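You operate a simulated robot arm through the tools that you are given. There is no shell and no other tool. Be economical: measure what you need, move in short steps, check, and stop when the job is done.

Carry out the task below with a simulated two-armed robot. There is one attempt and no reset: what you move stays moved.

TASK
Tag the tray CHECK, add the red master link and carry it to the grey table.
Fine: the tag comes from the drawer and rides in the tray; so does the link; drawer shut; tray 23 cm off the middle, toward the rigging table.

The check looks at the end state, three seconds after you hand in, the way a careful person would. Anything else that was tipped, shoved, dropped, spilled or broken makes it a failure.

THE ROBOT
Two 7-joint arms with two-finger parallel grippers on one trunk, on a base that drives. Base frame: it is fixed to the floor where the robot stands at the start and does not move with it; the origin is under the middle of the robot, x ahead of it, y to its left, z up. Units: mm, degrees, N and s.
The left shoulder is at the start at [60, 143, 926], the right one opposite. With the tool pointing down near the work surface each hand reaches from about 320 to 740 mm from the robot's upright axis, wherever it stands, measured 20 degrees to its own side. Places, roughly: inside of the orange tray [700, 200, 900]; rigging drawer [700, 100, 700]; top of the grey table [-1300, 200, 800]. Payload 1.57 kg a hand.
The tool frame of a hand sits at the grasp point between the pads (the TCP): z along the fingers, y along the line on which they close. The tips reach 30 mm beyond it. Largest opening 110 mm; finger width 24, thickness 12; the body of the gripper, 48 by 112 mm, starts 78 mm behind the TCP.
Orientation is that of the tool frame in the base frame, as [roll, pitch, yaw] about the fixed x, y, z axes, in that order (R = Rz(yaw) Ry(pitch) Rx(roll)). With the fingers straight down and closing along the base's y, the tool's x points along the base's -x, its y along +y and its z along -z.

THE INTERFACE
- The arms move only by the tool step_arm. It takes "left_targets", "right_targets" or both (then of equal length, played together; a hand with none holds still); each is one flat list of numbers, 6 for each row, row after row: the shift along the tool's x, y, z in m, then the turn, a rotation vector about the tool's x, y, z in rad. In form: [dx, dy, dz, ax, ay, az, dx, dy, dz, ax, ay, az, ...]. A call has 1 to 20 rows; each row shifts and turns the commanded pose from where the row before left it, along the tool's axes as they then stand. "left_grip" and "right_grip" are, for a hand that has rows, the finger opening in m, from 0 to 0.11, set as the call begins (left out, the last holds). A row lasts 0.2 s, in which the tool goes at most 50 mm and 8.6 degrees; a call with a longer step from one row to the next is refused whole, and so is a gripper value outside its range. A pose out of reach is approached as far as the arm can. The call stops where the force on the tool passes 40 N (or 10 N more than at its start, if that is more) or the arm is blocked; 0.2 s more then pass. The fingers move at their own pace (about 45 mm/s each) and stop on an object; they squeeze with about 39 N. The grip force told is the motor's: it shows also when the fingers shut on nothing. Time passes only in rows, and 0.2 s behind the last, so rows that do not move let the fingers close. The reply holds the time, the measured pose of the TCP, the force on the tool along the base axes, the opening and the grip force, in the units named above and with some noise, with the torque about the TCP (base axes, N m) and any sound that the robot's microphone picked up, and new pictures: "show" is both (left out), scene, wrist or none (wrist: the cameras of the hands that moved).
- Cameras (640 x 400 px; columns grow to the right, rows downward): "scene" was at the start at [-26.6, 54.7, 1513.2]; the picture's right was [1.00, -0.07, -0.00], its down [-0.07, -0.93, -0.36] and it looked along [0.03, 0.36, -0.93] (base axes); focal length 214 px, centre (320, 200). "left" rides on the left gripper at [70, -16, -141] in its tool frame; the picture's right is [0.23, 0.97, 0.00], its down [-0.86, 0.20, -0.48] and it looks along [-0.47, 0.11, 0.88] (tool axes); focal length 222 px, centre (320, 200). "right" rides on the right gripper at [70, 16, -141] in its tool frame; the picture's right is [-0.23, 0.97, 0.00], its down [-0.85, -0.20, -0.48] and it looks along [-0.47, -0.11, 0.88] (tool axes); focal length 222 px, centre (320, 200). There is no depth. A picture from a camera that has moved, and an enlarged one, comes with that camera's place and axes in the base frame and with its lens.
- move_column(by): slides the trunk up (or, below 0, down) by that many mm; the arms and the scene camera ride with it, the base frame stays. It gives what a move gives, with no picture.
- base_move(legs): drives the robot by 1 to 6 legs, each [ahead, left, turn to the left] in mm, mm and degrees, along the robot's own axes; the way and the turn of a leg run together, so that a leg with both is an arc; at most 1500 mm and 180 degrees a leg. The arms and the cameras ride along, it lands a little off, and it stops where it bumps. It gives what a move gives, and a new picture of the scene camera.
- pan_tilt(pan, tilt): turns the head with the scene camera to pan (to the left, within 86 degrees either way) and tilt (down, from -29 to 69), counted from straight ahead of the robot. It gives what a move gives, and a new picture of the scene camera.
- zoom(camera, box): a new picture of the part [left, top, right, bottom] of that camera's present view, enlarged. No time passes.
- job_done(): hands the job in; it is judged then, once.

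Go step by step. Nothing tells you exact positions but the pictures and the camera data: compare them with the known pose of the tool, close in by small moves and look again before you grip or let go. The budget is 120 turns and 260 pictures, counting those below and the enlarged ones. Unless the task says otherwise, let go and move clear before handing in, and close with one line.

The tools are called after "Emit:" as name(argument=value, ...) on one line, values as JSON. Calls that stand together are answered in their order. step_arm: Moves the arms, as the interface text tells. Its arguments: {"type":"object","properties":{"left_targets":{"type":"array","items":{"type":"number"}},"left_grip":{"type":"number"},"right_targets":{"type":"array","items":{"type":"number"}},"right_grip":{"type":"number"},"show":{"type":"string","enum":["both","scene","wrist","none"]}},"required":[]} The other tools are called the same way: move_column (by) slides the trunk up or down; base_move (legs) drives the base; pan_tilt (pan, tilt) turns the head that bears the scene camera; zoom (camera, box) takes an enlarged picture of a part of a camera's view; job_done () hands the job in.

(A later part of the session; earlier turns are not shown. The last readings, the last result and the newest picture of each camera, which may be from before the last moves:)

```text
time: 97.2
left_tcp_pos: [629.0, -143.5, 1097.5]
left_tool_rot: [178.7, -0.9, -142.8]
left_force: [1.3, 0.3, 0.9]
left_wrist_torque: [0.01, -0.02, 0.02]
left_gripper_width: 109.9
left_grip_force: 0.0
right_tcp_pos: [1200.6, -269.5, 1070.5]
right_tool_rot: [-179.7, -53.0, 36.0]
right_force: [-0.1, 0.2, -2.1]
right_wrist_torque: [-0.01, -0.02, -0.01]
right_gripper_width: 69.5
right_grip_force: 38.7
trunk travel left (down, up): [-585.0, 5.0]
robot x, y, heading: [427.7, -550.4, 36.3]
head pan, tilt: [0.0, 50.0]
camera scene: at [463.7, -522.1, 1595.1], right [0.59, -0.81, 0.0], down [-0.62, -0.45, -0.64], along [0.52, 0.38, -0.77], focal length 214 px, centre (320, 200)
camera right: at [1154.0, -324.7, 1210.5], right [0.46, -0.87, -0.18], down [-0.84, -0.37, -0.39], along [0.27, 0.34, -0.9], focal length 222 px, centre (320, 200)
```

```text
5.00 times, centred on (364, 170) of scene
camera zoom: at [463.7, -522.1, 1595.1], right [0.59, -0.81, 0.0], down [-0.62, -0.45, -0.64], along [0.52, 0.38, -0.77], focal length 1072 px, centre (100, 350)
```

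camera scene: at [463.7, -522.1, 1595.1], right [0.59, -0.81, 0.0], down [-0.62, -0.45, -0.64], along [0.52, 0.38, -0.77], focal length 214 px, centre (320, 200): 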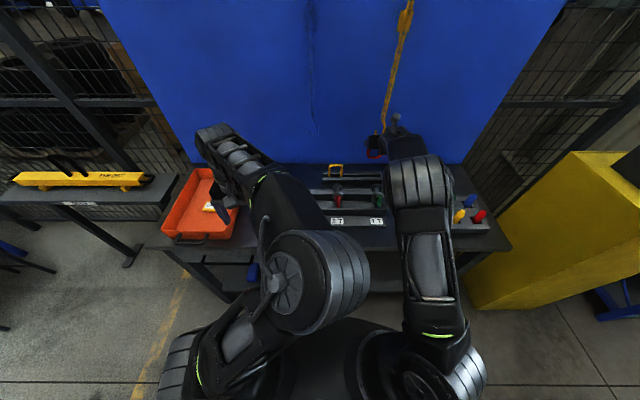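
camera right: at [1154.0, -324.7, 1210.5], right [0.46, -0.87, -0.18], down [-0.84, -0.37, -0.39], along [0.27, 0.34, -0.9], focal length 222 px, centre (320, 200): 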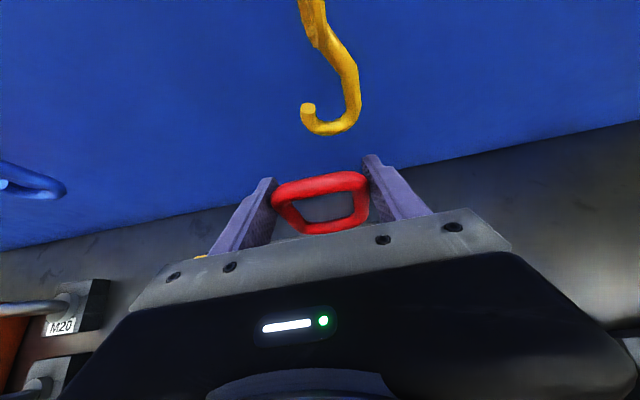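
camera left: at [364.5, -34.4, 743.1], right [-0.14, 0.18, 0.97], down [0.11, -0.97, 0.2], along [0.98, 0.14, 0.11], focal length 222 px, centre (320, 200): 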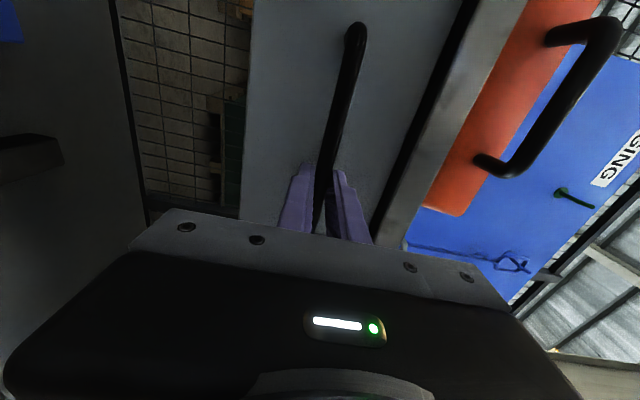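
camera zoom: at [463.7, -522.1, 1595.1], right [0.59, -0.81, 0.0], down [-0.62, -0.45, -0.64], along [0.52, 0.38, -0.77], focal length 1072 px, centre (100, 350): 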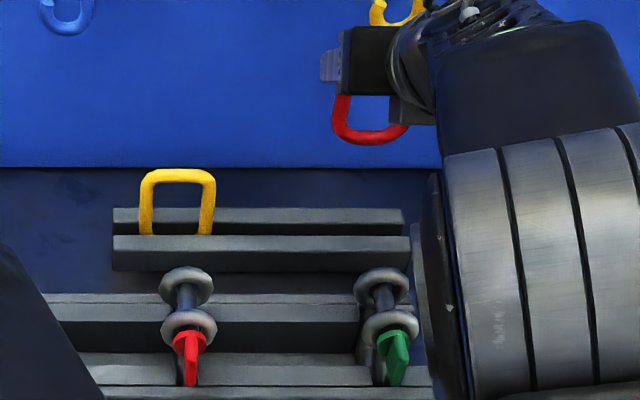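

The link is out and clear. Back away from the bench, then bring the hand in and upright so the link lies over.

Emit:
base_move(legs=[[-350, 0, 0]])

Emit:
step_arm(right_targets=[0, 0, -0.03, 0, -0.1322, 0, 0, 0, -0.02, 0, -0.1322, 0, -0.02, 0, 0, 0, -0.1322, 0, -0.03, 0, 0, 0, -0.1322, 0, -0.03, 0, 0, 0, -0.1322, 0, -0.03, 0, 0, 0, -0.1322, 0, -0.03, 0, 0, 0, -0.1322, 0])

```text
time: 99.5
left_tcp_pos: [340.9, -352.5, 1097.2]
left_tool_rot: [178.7, -0.9, -142.6]
left_force: [-0.1, -0.3, 1.2]
left_wrist_torque: [0.02, -0.01, 0.0]
left_gripper_width: 109.9
left_grip_force: 0.0
right_tcp_pos: [915.8, -474.7, 1070.0]
right_tool_rot: [-179.6, -52.9, 36.4]
right_force: [-0.5, 0.0, -1.5]
right_wrist_torque: [-0.01, -0.03, 0.02]
right_gripper_width: 69.9
right_grip_force: 39.3
trunk travel left (down, up): [-585.0, 5.0]
robot x, y, heading: [141.6, -758.5, 36.5]
head pan, tilt: [0.0, 50.0]
camera scene: at [179.1, -731.5, 1595.2], right [0.6, -0.8, 0.0], down [-0.62, -0.46, -0.64], along [0.52, 0.38, -0.77], focal length 214 px, centre (320, 200)
```

scene: 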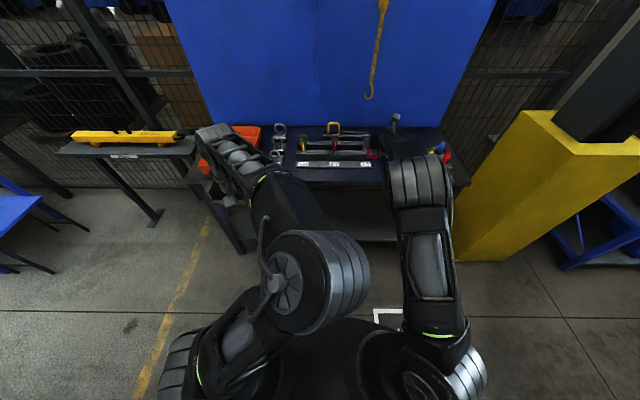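

```text
time: 101.1
left_tcp_pos: [342.2, -352.3, 1097.6]
left_tool_rot: [178.5, -0.9, -142.6]
left_force: [0.1, 0.1, -0.7]
left_wrist_torque: [0.03, 0.02, -0.04]
left_gripper_width: 109.9
left_grip_force: 0.1
right_tcp_pos: [783.1, -573.1, 1051.5]
right_tool_rot: [-179.9, 0.2, 36.7]
right_force: [0.0, -0.7, -1.6]
right_wrist_torque: [0.04, -0.02, 0.02]
right_gripper_width: 69.4
right_grip_force: 39.1
trunk travel left (down, up): [-585.0, 5.0]
robot x, y, heading: [143.9, -760.5, 36.4]
head pan, tilt: [0.0, 50.0]
camera scene: at [180.2, -731.9, 1595.1], right [0.6, -0.8, 0.0], down [-0.62, -0.46, -0.64], along [0.52, 0.38, -0.77], focal length 214 px, centre (320, 200)
camera right: at [848.6, -544.6, 1192.1], right [0.4, -0.92, 0.0], down [-0.8, -0.35, 0.48], along [-0.44, -0.19, -0.88], focal length 222 px, centre (320, 200)
```

scene: 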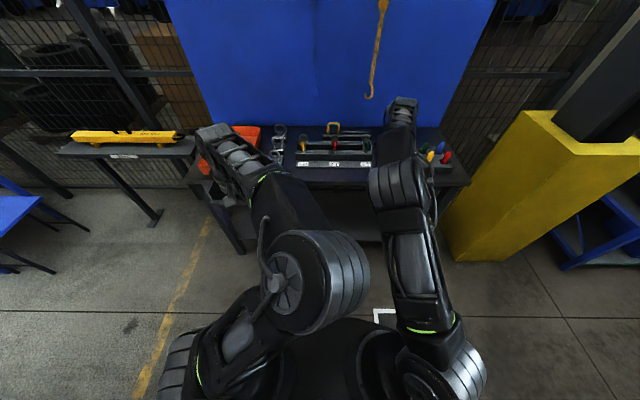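
right: 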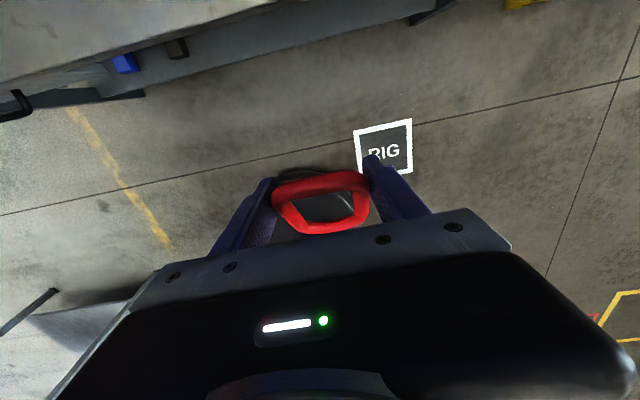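

Now drive left toward the tray, then forward.

Emit:
base_move(legs=[[0, 635, -0.4]])

Emit:
base_move(legs=[[240, 0, 0]])

Emit:
zoom(camera="scene", box=[260, 150, 420, 250])

```text
time: 104.6
left_tcp_pos: [-27.1, 159.4, 1097.9]
left_tool_rot: [178.8, -0.9, -143.6]
left_force: [-0.5, 0.5, 0.0]
left_wrist_torque: [0.03, 0.01, 0.01]
left_gripper_width: 109.9
left_grip_force: 0.1
right_tcp_pos: [410.8, -67.9, 1050.7]
right_tool_rot: [-179.9, 0.1, 35.8]
right_force: [-1.0, 0.3, -2.2]
right_wrist_torque: [0.0, -0.06, -0.01]
right_gripper_width: 69.6
right_grip_force: 39.2
trunk travel left (down, up): [-585.0, 5.0]
robot x, y, heading: [-230.8, -243.2, 35.5]
head pan, tilt: [0.0, 50.0]
camera scene: at [-195.2, -215.4, 1595.1], right [0.58, -0.81, 0.0], down [-0.62, -0.45, -0.64], along [0.52, 0.37, -0.77], focal length 214 px, centre (320, 200)
```

scene: 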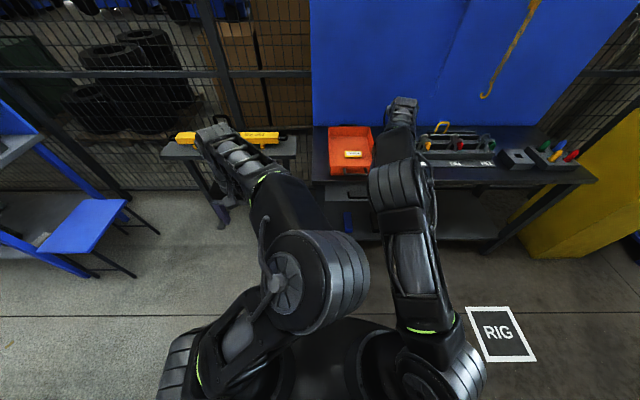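

```text
time: 106.4
left_tcp_pos: [165.9, 298.5, 1098.1]
left_tool_rot: [178.7, -1.1, -143.5]
left_force: [0.6, 0.0, 0.8]
left_wrist_torque: [-0.03, 0.04, -0.01]
left_gripper_width: 109.9
left_grip_force: 0.0
right_tcp_pos: [603.8, 72.4, 1049.9]
right_tool_rot: [-179.7, 0.2, 35.9]
right_force: [0.0, 0.7, -3.0]
right_wrist_torque: [0.0, -0.04, -0.03]
right_gripper_width: 69.3
right_grip_force: 38.8
trunk travel left (down, up): [-585.0, 5.0]
robot x, y, heading: [-42.5, -102.5, 35.4]
head pan, tilt: [0.0, 50.0]
camera scene: at [-1.4, -77.1, 1595.1], right [0.58, -0.81, 0.0], down [-0.62, -0.45, -0.64], along [0.52, 0.37, -0.77], focal length 214 px, centre (320, 200)
```

scene: 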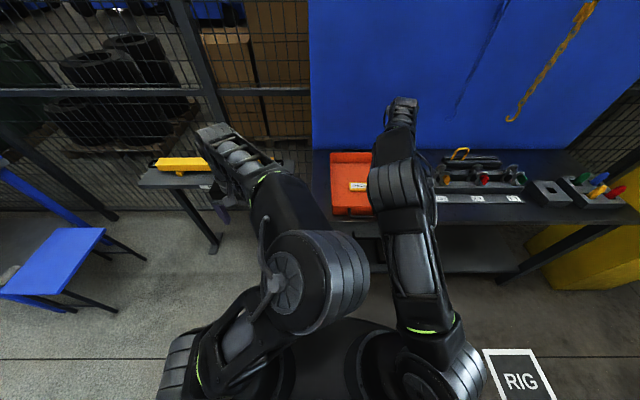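

```text
4.00 times, centred on (340, 200) of scene
camera zoom: at [-1.4, -77.1, 1595.1], right [0.58, -0.81, 0.0], down [-0.62, -0.45, -0.64], along [0.52, 0.37, -0.77], focal length 858 px, centre (240, 200)
```

zoom: 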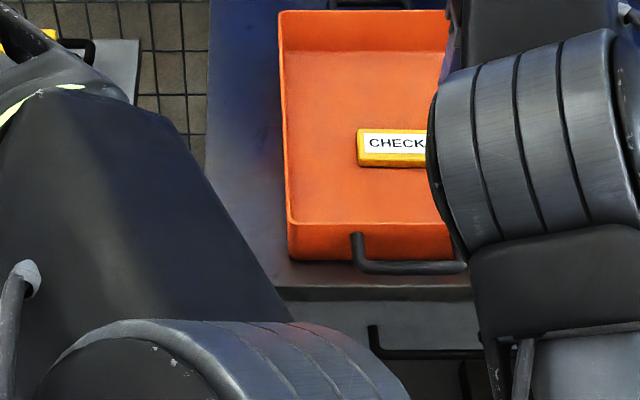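

Emit:
step_arm(right_targets=[0.01, -0.02, 0, 0, 0, 0, 0.01, -0.02, 0, 0, 0, 0, 0.007, -0.02, 0, 0, 0, 0, 0.007, -0.02, 0, 0, 0, 0], show="wrist")

```text
time: 107.4
left_tcp_pos: [166.2, 298.3, 1097.1]
left_tool_rot: [178.7, -0.9, -143.4]
left_force: [-0.5, -0.4, 0.2]
left_wrist_torque: [-0.03, -0.01, 0.06]
left_gripper_width: 110.1
left_grip_force: 0.1
right_tcp_pos: [593.3, 125.1, 1052.4]
right_tool_rot: [-179.8, -0.1, 35.8]
right_force: [-0.2, -0.2, -1.5]
right_wrist_torque: [0.0, 0.01, -0.01]
right_gripper_width: 69.4
right_grip_force: 38.5
right hand out of reach, approached as far as the arm can: row 3, 4
trunk travel left (down, up): [-585.0, 5.0]
robot x, y, heading: [-42.5, -104.3, 35.8]
head pan, tilt: [0.0, 50.0]
camera right: at [658.7, 152.7, 1192.8], right [0.39, -0.92, 0.0], down [-0.81, -0.34, 0.48], along [-0.44, -0.18, -0.88], focal length 222 px, centre (320, 200)
```

right: 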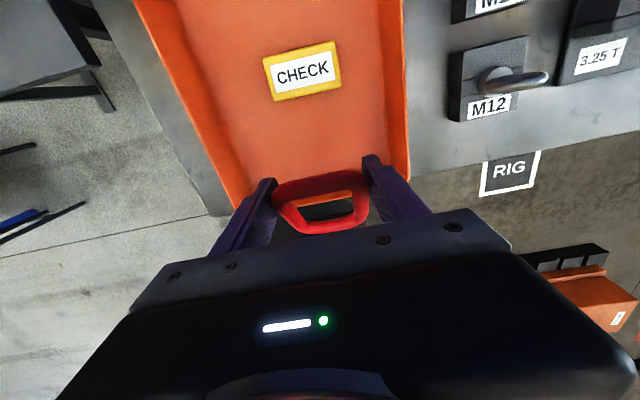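

Front rim is at e1 ≈ 489, tag at 640. I shift slightly rearward, lean the hand back a little so the link is flatter, and descend into the front of the tray.

Emit:
step_arm(right_targets=[0, 0, 0.03, 0, 0, 0, 0.01, 0, 0.03, 0, -0.1, 0, 0.012, 0, 0.02, 0, -0.1, 0, 0, 0, 0, 0, 0, 0], show="wrist")

Emit:
zoom(camera="scene", box=[260, 130, 420, 230])

```text
time: 108.4
left_tcp_pos: [165.5, 298.1, 1098.4]
left_tool_rot: [178.8, -1.0, -143.3]
left_force: [0.1, 1.0, -0.3]
left_wrist_torque: [-0.01, -0.02, 0.01]
left_gripper_width: 110.2
left_grip_force: 0.0
right_tcp_pos: [596.8, 125.9, 1011.6]
right_tool_rot: [-179.8, 2.1, 35.8]
right_force: [-1.4, -0.1, -1.8]
right_wrist_torque: [0.02, -0.04, -0.02]
right_gripper_width: 69.4
right_grip_force: 39.4
right hand out of reach, approached as far as the arm can: row 2, 3
trunk travel left (down, up): [-585.0, 5.0]
robot x, y, heading: [-40.1, -107.7, 35.7]
head pan, tilt: [0.0, 50.0]
camera right: at [665.6, 157.1, 1150.1], right [0.39, -0.92, 0.01], down [-0.8, -0.33, 0.51], along [-0.47, -0.2, -0.86], focal length 222 px, centre (320, 200)
```

right: 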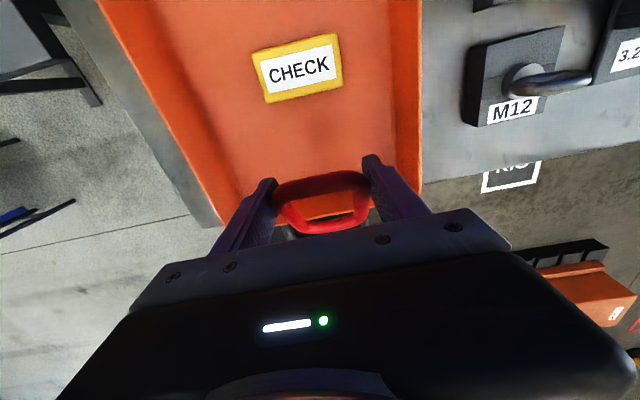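

```text
4.00 times, centred on (340, 180) of scene
camera zoom: at [-2.7, -78.1, 1595.1], right [0.58, -0.81, 0.0], down [-0.62, -0.45, -0.64], along [0.52, 0.38, -0.77], focal length 858 px, centre (240, 280)
```

zoom: 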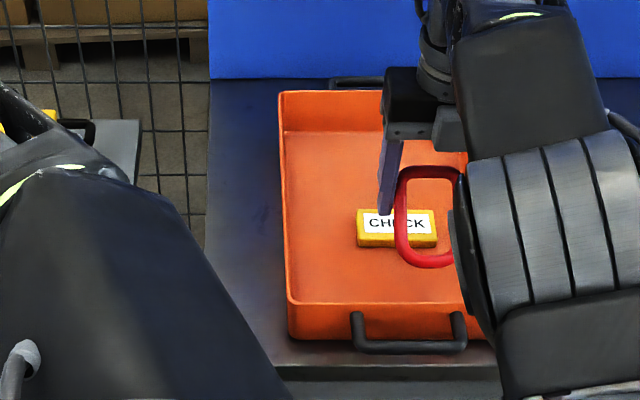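

Reach-limited; drive forward 60 mm, then pull the hand back relative to the robot while tilting.

Emit:
base_move(legs=[[70, 0, 0]])

Emit:
step_arm(right_targets=[-0.02, 0, 0, 0, 0, 0, -0.02, 0, 0, 0, 0, 0, -0.01, 0, 0.01, 0, -0.06, 0, 0, 0, 0.02, 0, -0.06, 0, 0, 0, 0.02, 0, -0.06, 0, 0, 0, 0, 0, 0, 0], show="wrist")

Emit:
zoom(camera="scene", box=[260, 150, 420, 250])

```text
time: 109.4
left_tcp_pos: [222.8, 340.3, 1097.5]
left_tool_rot: [178.7, -1.1, -143.3]
left_force: [0.5, -0.4, 0.4]
left_wrist_torque: [-0.02, 0.05, -0.01]
left_gripper_width: 109.8
left_grip_force: 0.0
right_tcp_pos: [654.0, 166.9, 1010.5]
right_tool_rot: [-179.8, 2.1, 35.8]
right_force: [0.6, 2.1, -2.7]
right_wrist_torque: [0.0, 0.01, -0.01]
right_gripper_width: 69.3
right_grip_force: 39.4
trunk travel left (down, up): [-585.0, 5.0]
robot x, y, heading: [16.3, -62.2, 35.5]
head pan, tilt: [0.0, 50.0]
camera scene: at [56.0, -35.8, 1595.0], right [0.58, -0.81, 0.0], down [-0.62, -0.45, -0.64], along [0.52, 0.37, -0.77], focal length 214 px, centre (320, 200)
```

scene: 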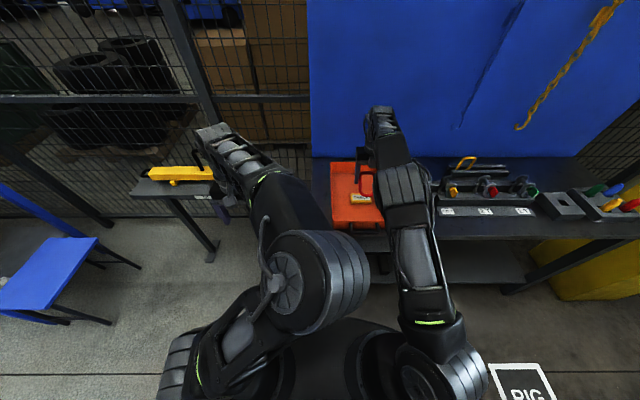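

```text
time: 110.8
left_tcp_pos: [222.5, 338.3, 1098.3]
left_tool_rot: [178.7, -0.9, -143.5]
left_force: [0.3, 0.5, -0.4]
left_wrist_torque: [0.01, 0.0, -0.02]
left_gripper_width: 109.9
left_grip_force: 0.1
right_tcp_pos: [608.1, 136.0, 964.9]
right_tool_rot: [-179.9, 12.3, 35.8]
right_force: [-0.5, 0.0, -1.8]
right_wrist_torque: [-0.02, -0.05, -0.01]
right_gripper_width: 69.5
right_grip_force: 39.0
trunk travel left (down, up): [-585.0, 5.0]
robot x, y, heading: [14.5, -63.6, 35.6]
head pan, tilt: [0.0, 50.0]
camera right: at [697.3, 179.6, 1087.1], right [0.39, -0.92, 0.05], down [-0.71, -0.27, 0.65], along [-0.59, -0.29, -0.76], focal length 222 px, centre (320, 200)
```

right: 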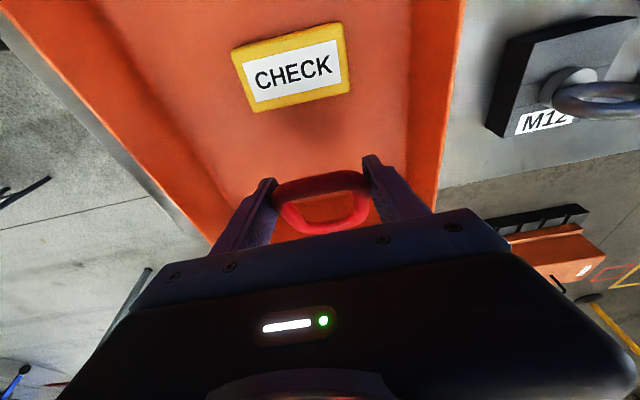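

```text
4.00 times, centred on (340, 200) of scene
camera zoom: at [53.6, -36.6, 1595.1], right [0.58, -0.81, 0.0], down [-0.62, -0.45, -0.64], along [0.52, 0.37, -0.77], focal length 858 px, centre (240, 200)
```

zoom: 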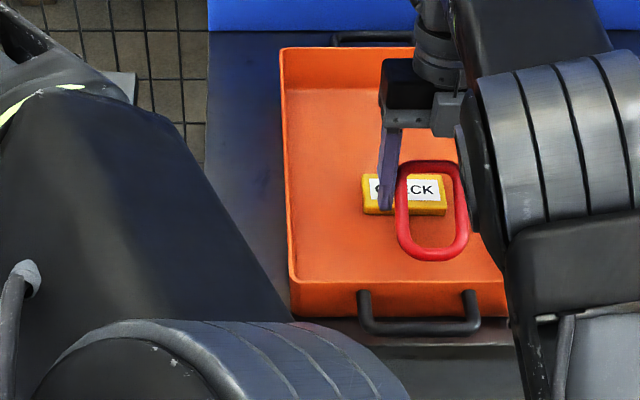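

Emit:
step_arm(right_targets=[0.0147, -0.0075, -0.003, 0, 0, 0, 0, -0.0075, 0, 0, 0, 0, 0.0042, 0, 0.0196, 0, 0, 0, 0.0042, 0, 0.0196, 0, 0, 0, 0.0021, 0, 0.0098, 0, 0, 0], show="wrist")

Emit:
zoom(camera="scene", box=[300, 160, 396, 220])

```text
time: 112.0
left_tcp_pos: [221.4, 339.4, 1098.3]
left_tool_rot: [178.7, -0.9, -143.4]
left_force: [-0.8, -0.5, -0.6]
left_wrist_torque: [-0.03, 0.0, 0.03]
left_gripper_width: 110.0
left_grip_force: 0.1
right_tcp_pos: [603.5, 141.8, 912.9]
right_tool_rot: [-179.8, 12.4, 35.9]
right_force: [0.3, 0.4, -1.9]
right_wrist_torque: [0.03, -0.04, 0.0]
right_gripper_width: 69.5
right_grip_force: 39.7
right hand out of reach, approached as far as the arm can: row 1
trunk travel left (down, up): [-585.0, 5.0]
robot x, y, heading: [17.2, -60.2, 35.8]
head pan, tilt: [0.0, 50.0]
camera right: at [692.4, 185.5, 1035.9], right [0.39, -0.92, 0.05], down [-0.71, -0.27, 0.65], along [-0.59, -0.29, -0.76], focal length 222 px, centre (320, 200)
```

right: 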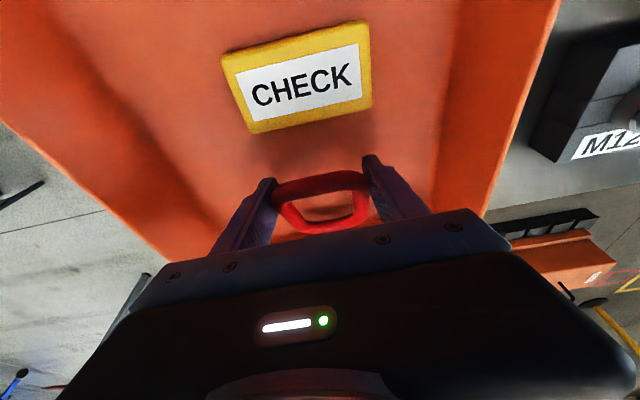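

```text
6.67 times, centred on (348, 190) of scene
camera zoom: at [54.4, -37.0, 1595.1], right [0.58, -0.81, 0.0], down [-0.62, -0.45, -0.64], along [0.52, 0.37, -0.77], focal length 1430 px, centre (133, 267)
```

zoom: 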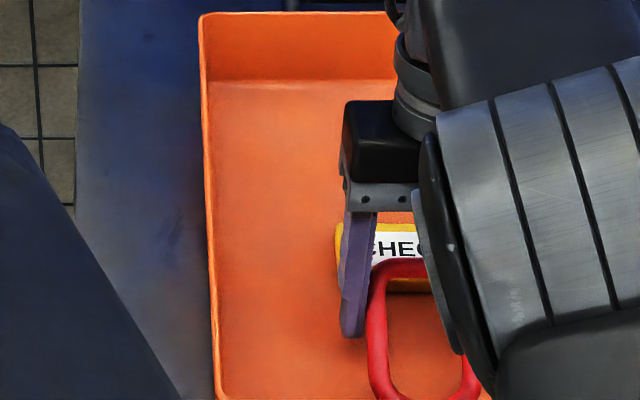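

Emit:
step_arm(right_targets=[0.008, 0, 0, 0, 0, 0, 0.008, 0, 0, 0, 0, 0], show="none")

Emit:
zoom(camera="scene", box=[310, 170, 406, 230])

```text
time: 112.6
left_tcp_pos: [222.9, 338.1, 1096.9]
left_tool_rot: [178.7, -1.0, -143.4]
left_force: [-0.3, -0.2, 0.3]
left_wrist_torque: [-0.01, -0.01, 0.0]
left_gripper_width: 110.0
left_grip_force: 0.0
right_tcp_pos: [616.4, 149.4, 910.8]
right_tool_rot: [-179.8, 12.4, 35.8]
right_force: [0.3, 0.3, -1.8]
right_wrist_torque: [0.05, -0.04, -0.02]
right_gripper_width: 69.4
right_grip_force: 38.9
trunk travel left (down, up): [-585.0, 5.0]
robot x, y, heading: [16.8, -61.0, 35.7]
head pan, tilt: [0.0, 50.0]
```

```text
6.67 times, centred on (358, 200) of scene
camera zoom: at [54.5, -37.1, 1595.1], right [0.58, -0.81, 0.0], down [-0.62, -0.45, -0.64], along [0.52, 0.37, -0.77], focal length 1430 px, centre (67, 200)
```

zoom: 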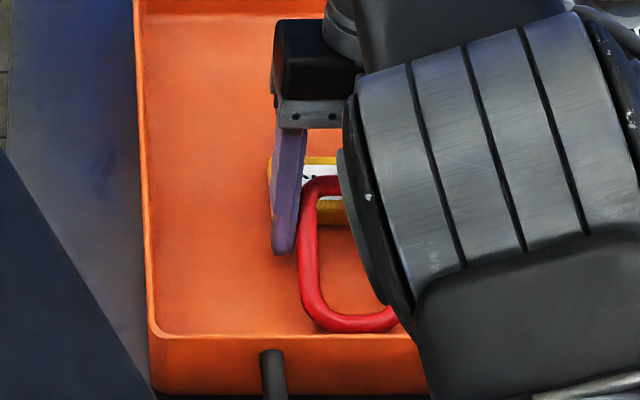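

Link is inside the front wall. Lower gently to contact.

Emit:
step_arm(right_targets=[0.001, 0, 0.005, 0, 0, 0, 0.001, 0, 0.005, 0, 0, 0, 0.001, 0, 0.004, 0, 0, 0, 0.001, 0, 0.004, 0, 0, 0], show="wrist")

```text
time: 113.8
left_tcp_pos: [221.7, 337.6, 1098.7]
left_tool_rot: [178.7, -0.8, -143.4]
left_force: [-0.3, 0.8, 0.0]
left_wrist_torque: [-0.02, 0.0, -0.01]
left_gripper_width: 110.1
left_grip_force: 0.1
right_tcp_pos: [617.0, 150.9, 897.4]
right_tool_rot: [180.0, 11.8, 35.9]
right_force: [-2.9, -2.3, 16.6]
right_wrist_torque: [-0.56, 0.5, -0.25]
right_gripper_width: 69.4
right_grip_force: 39.3
trunk travel left (down, up): [-585.0, 5.0]
robot x, y, heading: [13.8, -65.8, 35.8]
head pan, tilt: [0.0, 50.0]
stopped in row 4 (right hand): the force on the tool passed its limit at 43 N (the readings are from after the stop); the commanded pose is now the measured one
camera right: at [704.8, 194.8, 1021.7], right [0.39, -0.92, 0.05], down [-0.72, -0.27, 0.64], along [-0.58, -0.28, -0.76], focal length 222 px, centre (320, 200)
```

right: 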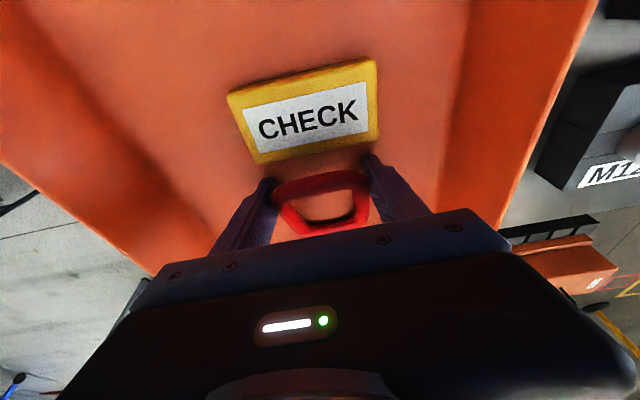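

Contact. Open and lift out.

Emit:
step_arm(right_targets=[0, 0, 0, 0, 0, 0, 0, 0, 0, 0, 0, 0, 0, 0, 0, 0, 0, 0, 0, 0, -0.02, 0, 0, 0, 0, 0, -0.03, 0, 0, 0, -0.01, 0, -0.03, 0, 0.05, 0, -0.01, 0, -0.03, 0, 0.05, 0, -0.01, 0, -0.03, 0, 0.05, 0], right_grip=0.1, show="wrist")

```text
time: 115.6
left_tcp_pos: [221.5, 338.5, 1098.6]
left_tool_rot: [178.7, -0.9, -143.5]
left_force: [0.3, 0.0, -0.5]
left_wrist_torque: [0.01, -0.01, -0.04]
left_gripper_width: 109.9
left_grip_force: 0.0
right_tcp_pos: [609.4, 146.4, 1018.6]
right_tool_rot: [-179.9, 3.2, 35.7]
right_force: [0.5, 0.3, -1.0]
right_wrist_torque: [0.03, -0.01, 0.03]
right_gripper_width: 99.9
right_grip_force: 0.0
right hand out of reach, approached as far as the arm can: row 5
trunk travel left (down, up): [-585.0, 5.0]
robot x, y, heading: [17.1, -63.8, 35.9]
head pan, tilt: [0.0, 50.0]
camera right: at [680.7, 178.3, 1155.9], right [0.39, -0.92, 0.01], down [-0.79, -0.32, 0.53], along [-0.48, -0.21, -0.85], focal length 222 px, centre (320, 200)
```

right: 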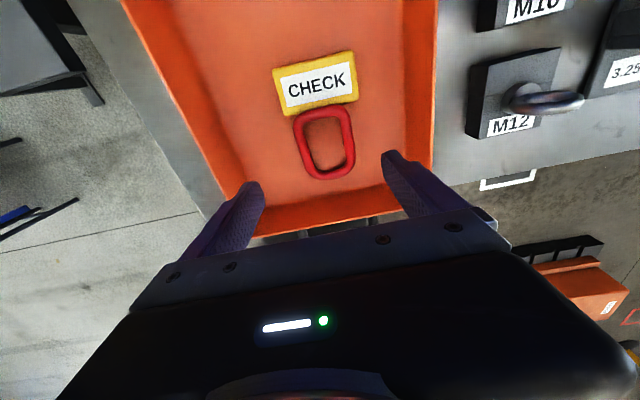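

Both CHECK tag and red link lie flat in the tray. Next I set up to lift the tray by its two long side walls: retract the right hand, then centre the robot on the tray.

Emit:
step_arm(right_targets=[-0.03, 0, -0.02, 0, 0.03, 0, -0.03, 0, -0.02, 0, 0.028, 0, -0.02, 0, -0.02, 0, 0, 0], left_targets=[0, 0, 0, 0.01, -0.008, 0, 0, 0, 0, 0.01, -0.008, 0, 0, 0, 0, 0, 0, 0], right_grip=0.08, left_grip=0.08, show="none")

Emit:
base_move(legs=[[25, -155, 0.2]])

Emit:
zoom(camera="scene", box=[240, 150, 400, 250])

```text
time: 116.4
left_tcp_pos: [221.8, 338.9, 1098.4]
left_tool_rot: [179.8, 0.1, -143.4]
left_force: [0.2, -0.4, 0.3]
left_wrist_torque: [0.01, -0.01, 0.03]
left_gripper_width: 80.2
left_grip_force: 0.1
right_tcp_pos: [543.3, 99.3, 1080.4]
right_tool_rot: [-179.9, -0.1, 35.9]
right_force: [0.0, -0.8, 0.2]
right_wrist_torque: [0.0, -0.03, 0.01]
right_gripper_width: 80.2
right_grip_force: 0.0
trunk travel left (down, up): [-585.0, 5.0]
robot x, y, heading: [16.7, -64.4, 35.6]
head pan, tilt: [0.0, 50.0]
```

```text
time: 117.8
left_tcp_pos: [334.1, 225.7, 1098.6]
left_tool_rot: [179.8, -0.1, -143.2]
left_force: [0.7, 0.3, -0.2]
left_wrist_torque: [0.02, -0.02, 0.03]
left_gripper_width: 80.1
left_grip_force: 0.1
right_tcp_pos: [657.2, -11.8, 1080.2]
right_tool_rot: [-179.9, 0.0, 36.0]
right_force: [0.6, -0.7, 0.6]
right_wrist_torque: [0.02, 0.04, 0.01]
right_gripper_width: 80.2
right_grip_force: 0.1
trunk travel left (down, up): [-585.0, 5.0]
robot x, y, heading: [130.2, -177.7, 35.7]
head pan, tilt: [0.0, 50.0]
camera scene: at [167.4, -151.3, 1595.1], right [0.59, -0.81, 0.0], down [-0.62, -0.45, -0.64], along [0.52, 0.38, -0.77], focal length 214 px, centre (320, 200)
```

scene: 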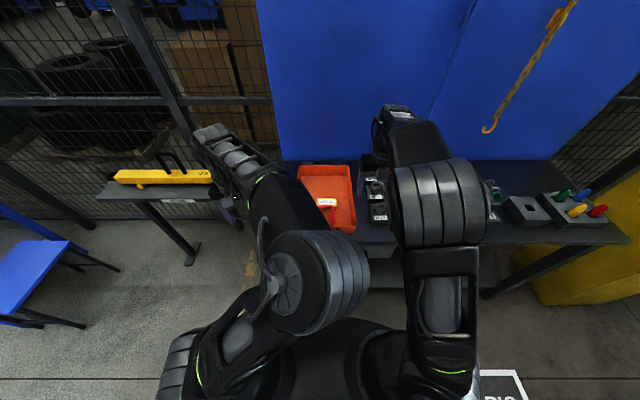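

```text
4.00 times, centred on (320, 200) of scene
camera zoom: at [167.4, -151.3, 1595.1], right [0.59, -0.81, 0.0], down [-0.62, -0.45, -0.64], along [0.52, 0.38, -0.77], focal length 858 px, centre (320, 200)
```

zoom: 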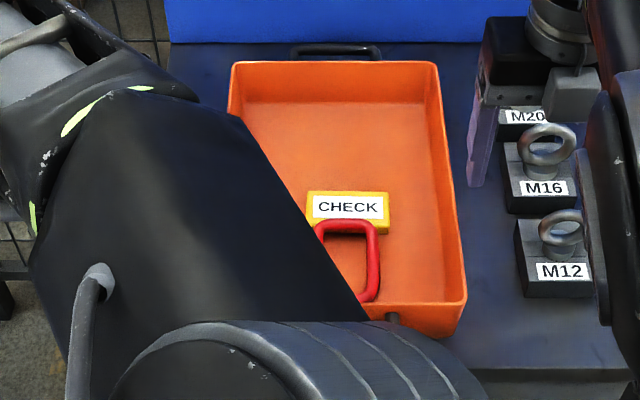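

Tray walls lie at y' ≈ +103 and −133, centre x' ≈ 640. Bring both hands above the middle of the side walls.

Emit:
step_arm(left_targets=[-0.038, -0.018, 0.016, 0, 0, 0, -0.038, -0.018, 0.016, 0, 0, 0, -0.038, -0.018, 0.016, 0, 0, 0, -0.038, -0.018, 0.016, 0, 0, 0, -0.038, -0.018, 0.016, 0, 0, 0, -0.038, -0.018, 0.016, 0, 0, 0], right_targets=[0.0175, -0.007, 0.0133, 0, 0, 0, 0.0175, -0.007, 0.0133, 0, 0, 0, 0.0175, -0.007, 0.0133, 0, 0, 0, 0.0175, -0.007, 0.0133, 0, 0, 0, 0.0175, -0.007, 0.0133, 0, 0, 0, 0.0175, -0.007, 0.0133, 0, 0, 0])

Emit:
zoom(camera="scene", box=[240, 150, 400, 250])

```text
time: 119.2
left_tcp_pos: [580.5, 280.0, 1002.0]
left_tool_rot: [179.9, -0.2, -143.3]
left_force: [0.1, -0.2, 0.3]
left_wrist_torque: [0.01, 0.03, -0.01]
left_gripper_width: 79.9
left_grip_force: 0.0
right_tcp_pos: [717.0, 85.6, 998.7]
right_tool_rot: [-180.0, 0.1, 36.0]
right_force: [-0.6, 0.0, -0.4]
right_wrist_torque: [-0.02, 0.02, 0.02]
right_gripper_width: 79.7
right_grip_force: 0.1
trunk travel left (down, up): [-585.0, 5.0]
robot x, y, heading: [126.5, -180.4, 36.1]
head pan, tilt: [0.0, 50.0]
camera scene: at [167.6, -148.4, 1595.1], right [0.59, -0.81, 0.0], down [-0.62, -0.45, -0.64], along [0.52, 0.38, -0.77], focal length 214 px, centre (320, 200)
camera right: at [782.7, 114.3, 1139.7], right [0.39, -0.92, 0.0], down [-0.81, -0.34, 0.48], along [-0.44, -0.19, -0.88], focal length 222 px, centre (320, 200)
camera left: at [536.1, 224.1, 1142.1], right [-0.77, 0.64, 0.0], down [0.57, 0.67, 0.48], along [0.31, 0.37, -0.88], focal length 222 px, centre (320, 200)
```

scene: 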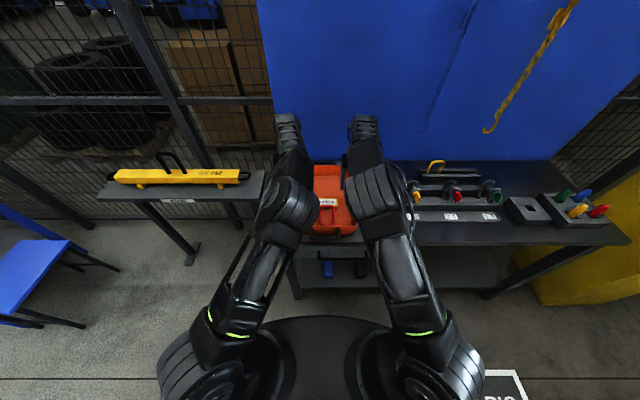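
right: 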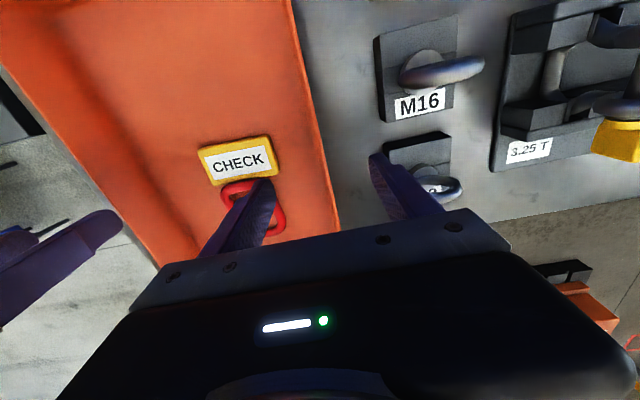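
left: 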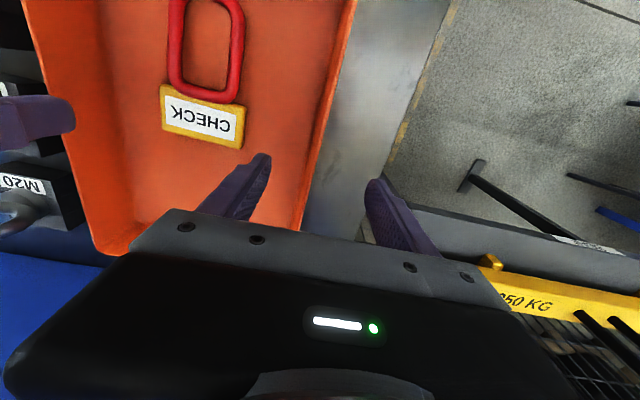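

```text
4.00 times, centred on (320, 200) of scene
camera zoom: at [167.6, -148.4, 1595.1], right [0.59, -0.81, 0.0], down [-0.62, -0.45, -0.64], along [0.52, 0.38, -0.77], focal length 858 px, centre (320, 200)
```

zoom: 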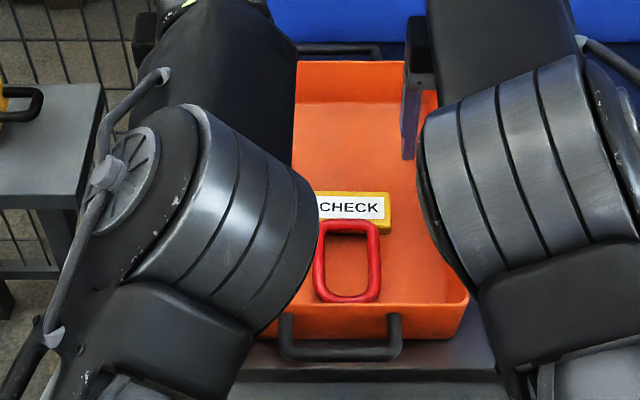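

Both hands sit over the wall centres to within 2–3 mm. Narrow the openings and descend over the rims.

Emit:
step_arm(left_targets=[0, -0.002, 0, 0, 0, 0, 0, 0, 0.02, 0, 0, 0, 0, 0, 0.025, 0, 0, 0, 0, 0, 0.02, 0, 0, 0, 0, 0, 0.018, 0, 0, 0], right_targets=[0, 0.002, 0, 0, 0, 0, 0, 0, 0.02, 0, 0, 0, 0, 0, 0.025, 0, 0, 0, 0, 0, 0.02, 0, 0, 0, 0, 0, 0.015, 0, 0, 0], left_grip=0.06, right_grip=0.06, show="wrist")

```text
time: 120.4
left_tcp_pos: [581.4, 276.3, 920.6]
left_tool_rot: [179.8, 0.0, -143.1]
left_force: [-0.4, -0.1, 0.1]
left_wrist_torque: [-0.01, 0.0, -0.01]
left_gripper_width: 60.0
left_grip_force: 0.1
right_tcp_pos: [716.8, 83.3, 920.1]
right_tool_rot: [-179.9, 0.0, 36.0]
right_force: [0.2, 0.0, 0.0]
right_wrist_torque: [-0.03, -0.02, 0.01]
right_gripper_width: 59.9
right_grip_force: 0.1
trunk travel left (down, up): [-585.0, 5.0]
robot x, y, heading: [124.9, -177.9, 36.0]
head pan, tilt: [0.0, 50.0]
camera right: at [782.3, 111.7, 1061.0], right [0.39, -0.92, 0.0], down [-0.81, -0.34, 0.48], along [-0.44, -0.19, -0.88], focal length 222 px, centre (320, 200)
camera left: at [536.6, 220.9, 1060.9], right [-0.76, 0.64, 0.0], down [0.57, 0.67, 0.48], along [0.31, 0.37, -0.88], focal length 222 px, centre (320, 200)
```

right: 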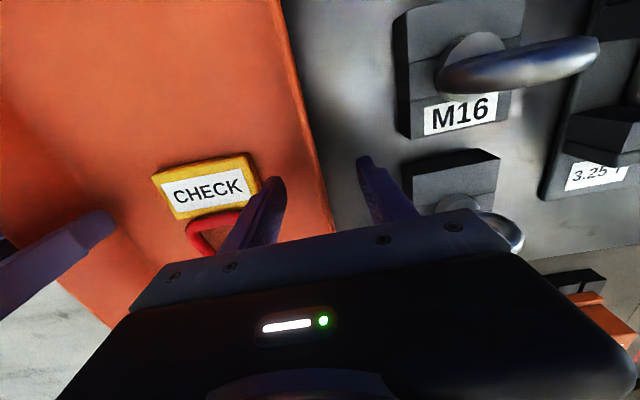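
left: 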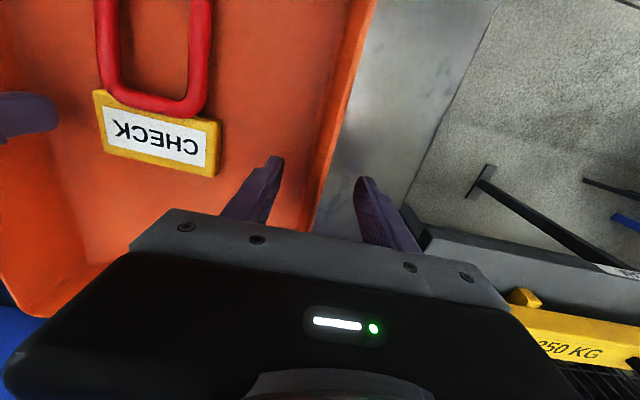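

Both walls are between the fingers. Close both hands together.

Emit:
step_arm(left_targets=[0, 0, 0, 0, 0, 0, 0, 0, 0, 0, 0, 0, 0, 0, 0, 0, 0, 0, 0, 0, 0, 0, 0, 0, 0, 0, 0, 0, 0, 0, 0, 0, 0, 0, 0, 0], right_targets=[0, 0, 0, 0, 0, 0, 0, 0, 0, 0, 0, 0, 0, 0, 0, 0, 0, 0, 0, 0, 0, 0, 0, 0, 0, 0, 0, 0, 0, 0, 0, 0, 0, 0, 0, 0], left_grip=0, right_grip=0, show="wrist")

```text
time: 121.8
left_tcp_pos: [582.3, 275.1, 919.2]
left_tool_rot: [179.8, 0.0, -143.3]
left_force: [1.5, -6.6, 0.5]
left_wrist_torque: [-0.85, -0.72, -0.54]
left_gripper_width: 6.1
left_grip_force: 26.3
right_tcp_pos: [716.7, 84.8, 921.0]
right_tool_rot: [-179.8, 0.0, 36.1]
right_force: [0.3, 5.7, -0.2]
right_wrist_torque: [0.79, 0.73, -0.06]
right_gripper_width: 5.8
right_grip_force: 25.9
trunk travel left (down, up): [-585.0, 5.0]
robot x, y, heading: [127.7, -178.8, 36.0]
head pan, tilt: [0.0, 50.0]
camera right: at [781.9, 111.6, 1061.6], right [0.39, -0.92, 0.0], down [-0.81, -0.34, 0.48], along [-0.44, -0.18, -0.88], focal length 222 px, centre (320, 200)
camera left: at [537.0, 219.7, 1061.5], right [-0.76, 0.64, 0.0], down [0.57, 0.67, 0.48], along [0.31, 0.37, -0.88], focal length 222 px, centre (320, 200)
```

right: 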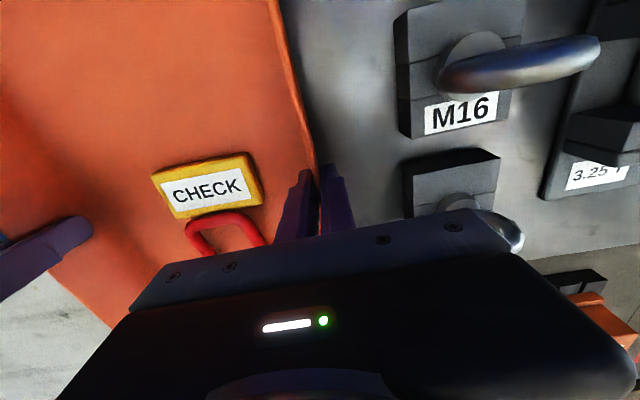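
left: 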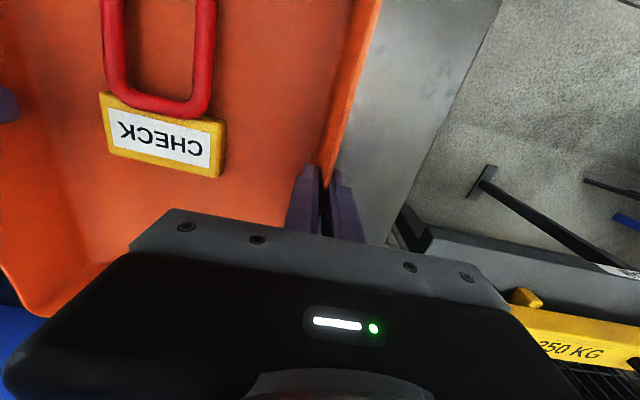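

Walls are gripped (6 mm). Lift a little and check loads.

Emit:
step_arm(left_targets=[0, 0, -0.01, 0, 0, 0, 0, 0, -0.01, 0, 0, 0, 0, 0, -0.01, 0, 0, 0, 0, 0, 0, 0, 0, 0], right_targets=[0, 0, -0.01, 0, 0, 0, 0, 0, -0.01, 0, 0, 0, 0, 0, -0.01, 0, 0, 0, 0, 0, 0, 0, 0, 0], show="scene")

Emit:
zoom(camera="scene", box=[240, 150, 400, 250])

```text
time: 122.8
left_tcp_pos: [581.6, 275.2, 949.0]
left_tool_rot: [180.0, 0.1, -143.3]
left_force: [6.3, -11.7, -3.6]
left_wrist_torque: [-0.85, -0.75, -0.38]
left_gripper_width: 6.4
left_grip_force: 25.9
right_tcp_pos: [716.8, 83.8, 950.1]
right_tool_rot: [-179.9, 0.1, 36.1]
right_force: [-5.3, 11.8, -4.9]
right_wrist_torque: [0.88, 0.74, -0.01]
right_gripper_width: 5.4
right_grip_force: 25.8
trunk travel left (down, up): [-585.0, 5.0]
robot x, y, heading: [129.0, -176.7, 35.9]
head pan, tilt: [0.0, 50.0]
camera scene: at [167.1, -149.4, 1595.1], right [0.59, -0.81, 0.0], down [-0.62, -0.45, -0.64], along [0.52, 0.38, -0.77], focal length 214 px, centre (320, 200)
```

scene: 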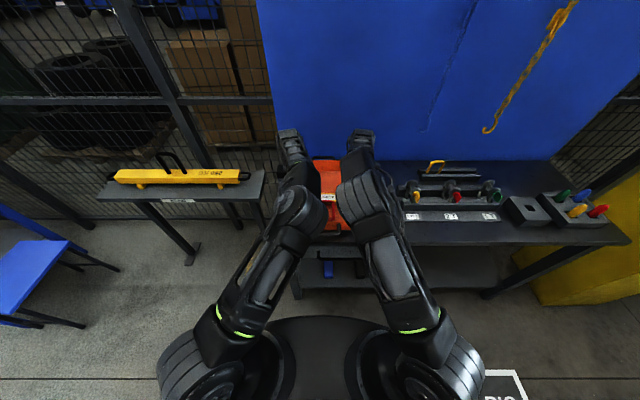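

```text
4.00 times, centred on (320, 200) of scene
camera zoom: at [167.1, -149.4, 1595.1], right [0.59, -0.81, 0.0], down [-0.62, -0.45, -0.64], along [0.52, 0.38, -0.77], focal length 858 px, centre (320, 200)
```

zoom: 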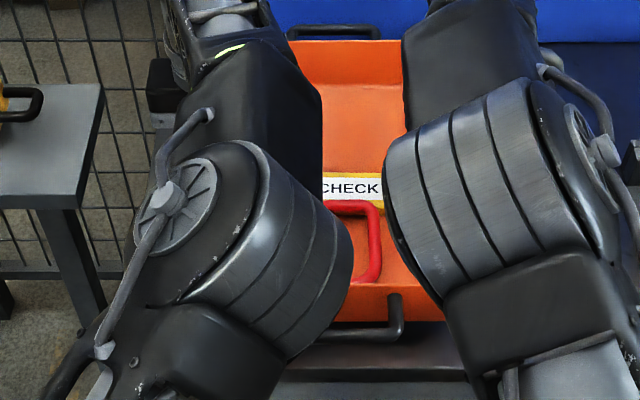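

Load is only ~8.5 N in total and the tray came up evenly. Raise a bit more and back away from the bench.

Emit:
step_arm(left_targets=[0, 0, -0.01, 0, 0, 0, 0, 0, -0.01, 0, 0, 0, 0, 0, -0.01, 0, 0, 0], right_targets=[0, 0, -0.01, 0, 0, 0, 0, 0, -0.01, 0, 0, 0, 0, 0, -0.01, 0, 0, 0], show="none")

Emit:
base_move(legs=[[-200, 0, 0]])

Emit:
zoom(camera="scene", box=[240, 130, 400, 230])

```text
time: 123.6
left_tcp_pos: [582.7, 275.5, 980.0]
left_tool_rot: [179.9, -0.1, -143.2]
left_force: [9.8, -16.1, -4.1]
left_wrist_torque: [-1.02, -0.66, -0.38]
left_gripper_width: 5.8
left_grip_force: 25.5
right_tcp_pos: [718.6, 82.9, 980.0]
right_tool_rot: [-179.7, 0.0, 36.1]
right_force: [-9.4, 15.0, -4.6]
right_wrist_torque: [1.02, 0.62, 0.09]
right_gripper_width: 5.4
right_grip_force: 25.5
trunk travel left (down, up): [-585.0, 5.0]
robot x, y, heading: [130.0, -173.9, 35.9]
head pan, tilt: [0.0, 50.0]
```

```text
time: 125.2
left_tcp_pos: [419.2, 157.2, 980.2]
left_tool_rot: [-180.0, 0.1, -143.1]
left_force: [11.5, -16.9, -3.3]
left_wrist_torque: [-0.95, -0.74, -0.34]
left_gripper_width: 5.7
left_grip_force: 26.2
right_tcp_pos: [554.5, -33.6, 979.7]
right_tool_rot: [-179.7, 0.0, 36.2]
right_force: [-11.4, 16.2, -3.5]
right_wrist_torque: [1.01, 0.68, 0.16]
right_gripper_width: 5.6
right_grip_force: 25.2
trunk travel left (down, up): [-585.0, 5.0]
robot x, y, heading: [-39.9, -293.5, 35.9]
head pan, tilt: [0.0, 50.0]
camera scene: at [3.7, -267.7, 1595.2], right [0.59, -0.81, 0.0], down [-0.62, -0.45, -0.64], along [0.52, 0.38, -0.77], focal length 214 px, centre (320, 200)
```

scene: 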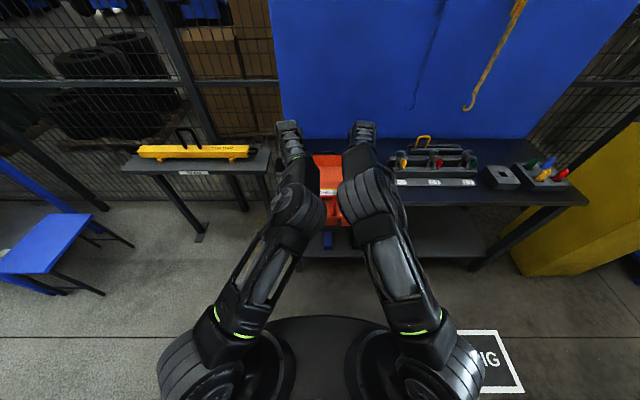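

```text
4.00 times, centred on (320, 180) of scene
camera zoom: at [3.7, -267.7, 1595.2], right [0.59, -0.81, 0.0], down [-0.62, -0.45, -0.64], along [0.52, 0.38, -0.77], focal length 858 px, centre (320, 280)
```

zoom: 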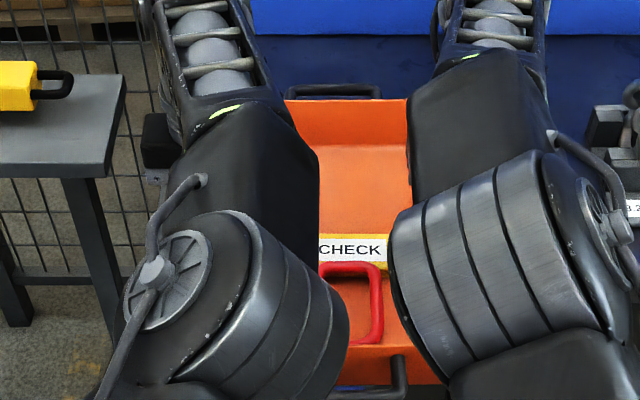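

Tray rides steadily. I relieve a bit of sideways pull between the hands, then back off more and turn left toward the grey table.

Emit:
step_arm(left_targets=[0, -0.002, 0, 0, 0, 0, 0, 0, 0, 0, 0, 0], right_targets=[0, -0.002, 0, 0, 0, 0, 0, 0, 0, 0, 0, 0], show="none")

Emit:
base_move(legs=[[-200, 0, 0], [0, 0, 60]])

Emit:
pan_tilt(pan=70, tilt=35)

```text
time: 125.8
left_tcp_pos: [420.7, 157.6, 979.5]
left_tool_rot: [179.9, 0.1, -143.1]
left_force: [-7.8, 9.9, -3.4]
left_wrist_torque: [-0.69, -0.61, -0.42]
left_gripper_width: 5.6
left_grip_force: 25.9
right_tcp_pos: [555.3, -33.2, 979.3]
right_tool_rot: [-180.0, 0.2, 36.1]
right_force: [8.2, -9.8, -4.1]
right_wrist_torque: [0.72, 0.59, 0.23]
right_gripper_width: 5.7
right_grip_force: 25.8
trunk travel left (down, up): [-585.0, 5.0]
robot x, y, heading: [-32.3, -295.3, 35.8]
head pan, tilt: [0.0, 50.0]
```

```text
time: 130.1
left_tcp_pos: [-367.2, 206.6, 978.0]
left_tool_rot: [179.8, 0.0, -82.1]
left_force: [-27.5, -4.3, -3.4]
left_wrist_torque: [0.13, -0.74, -0.39]
left_gripper_width: 6.2
left_grip_force: 25.9
right_tcp_pos: [-134.5, 232.0, 979.9]
right_tool_rot: [-179.8, 0.1, 97.1]
right_force: [26.9, 4.0, -4.7]
right_wrist_torque: [-0.07, 0.75, 0.22]
right_gripper_width: 5.9
right_grip_force: 25.7
trunk travel left (down, up): [-585.0, 5.0]
robot x, y, heading: [-192.8, -407.8, 96.8]
head pan, tilt: [0.0, 50.0]
camera scene: at [-198.4, -362.2, 1595.1], right [0.99, 0.12, 0.0], down [0.09, -0.76, -0.64], along [-0.08, 0.64, -0.77], focal length 214 px, centre (320, 200)
```

scene: 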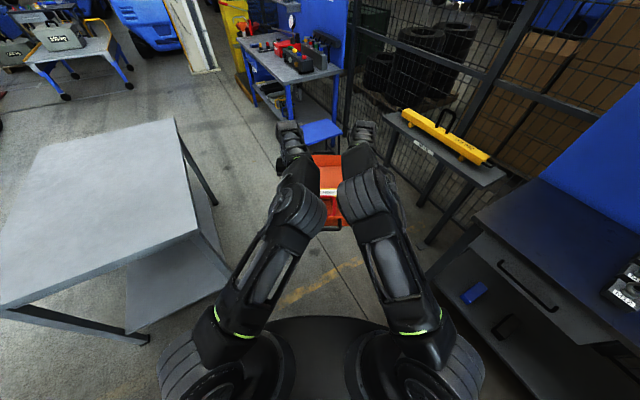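

```text
time: 131.5
left_tcp_pos: [-366.1, 206.2, 979.7]
left_tool_rot: [180.0, -0.1, -82.2]
left_force: [-1.7, -1.3, -3.2]
left_wrist_torque: [0.11, -1.01, -0.36]
left_gripper_width: 6.2
left_grip_force: 25.6
right_tcp_pos: [-134.0, 233.5, 978.5]
right_tool_rot: [-179.9, 0.2, 97.0]
right_force: [2.7, 1.6, -3.2]
right_wrist_torque: [-0.09, 1.01, 0.25]
right_gripper_width: 5.8
right_grip_force: 25.2
trunk travel left (down, up): [-585.0, 5.0]
robot x, y, heading: [-193.0, -410.1, 96.9]
head pan, tilt: [70.0, 35.0]
camera scene: at [-274.5, -418.7, 1616.8], right [0.23, 0.97, 0.0], down [0.56, -0.13, -0.82], along [-0.8, 0.18, -0.57], focal length 214 px, centre (320, 200)
```

scene: 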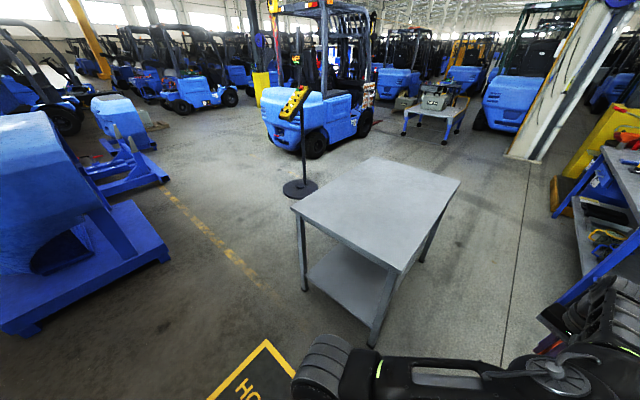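

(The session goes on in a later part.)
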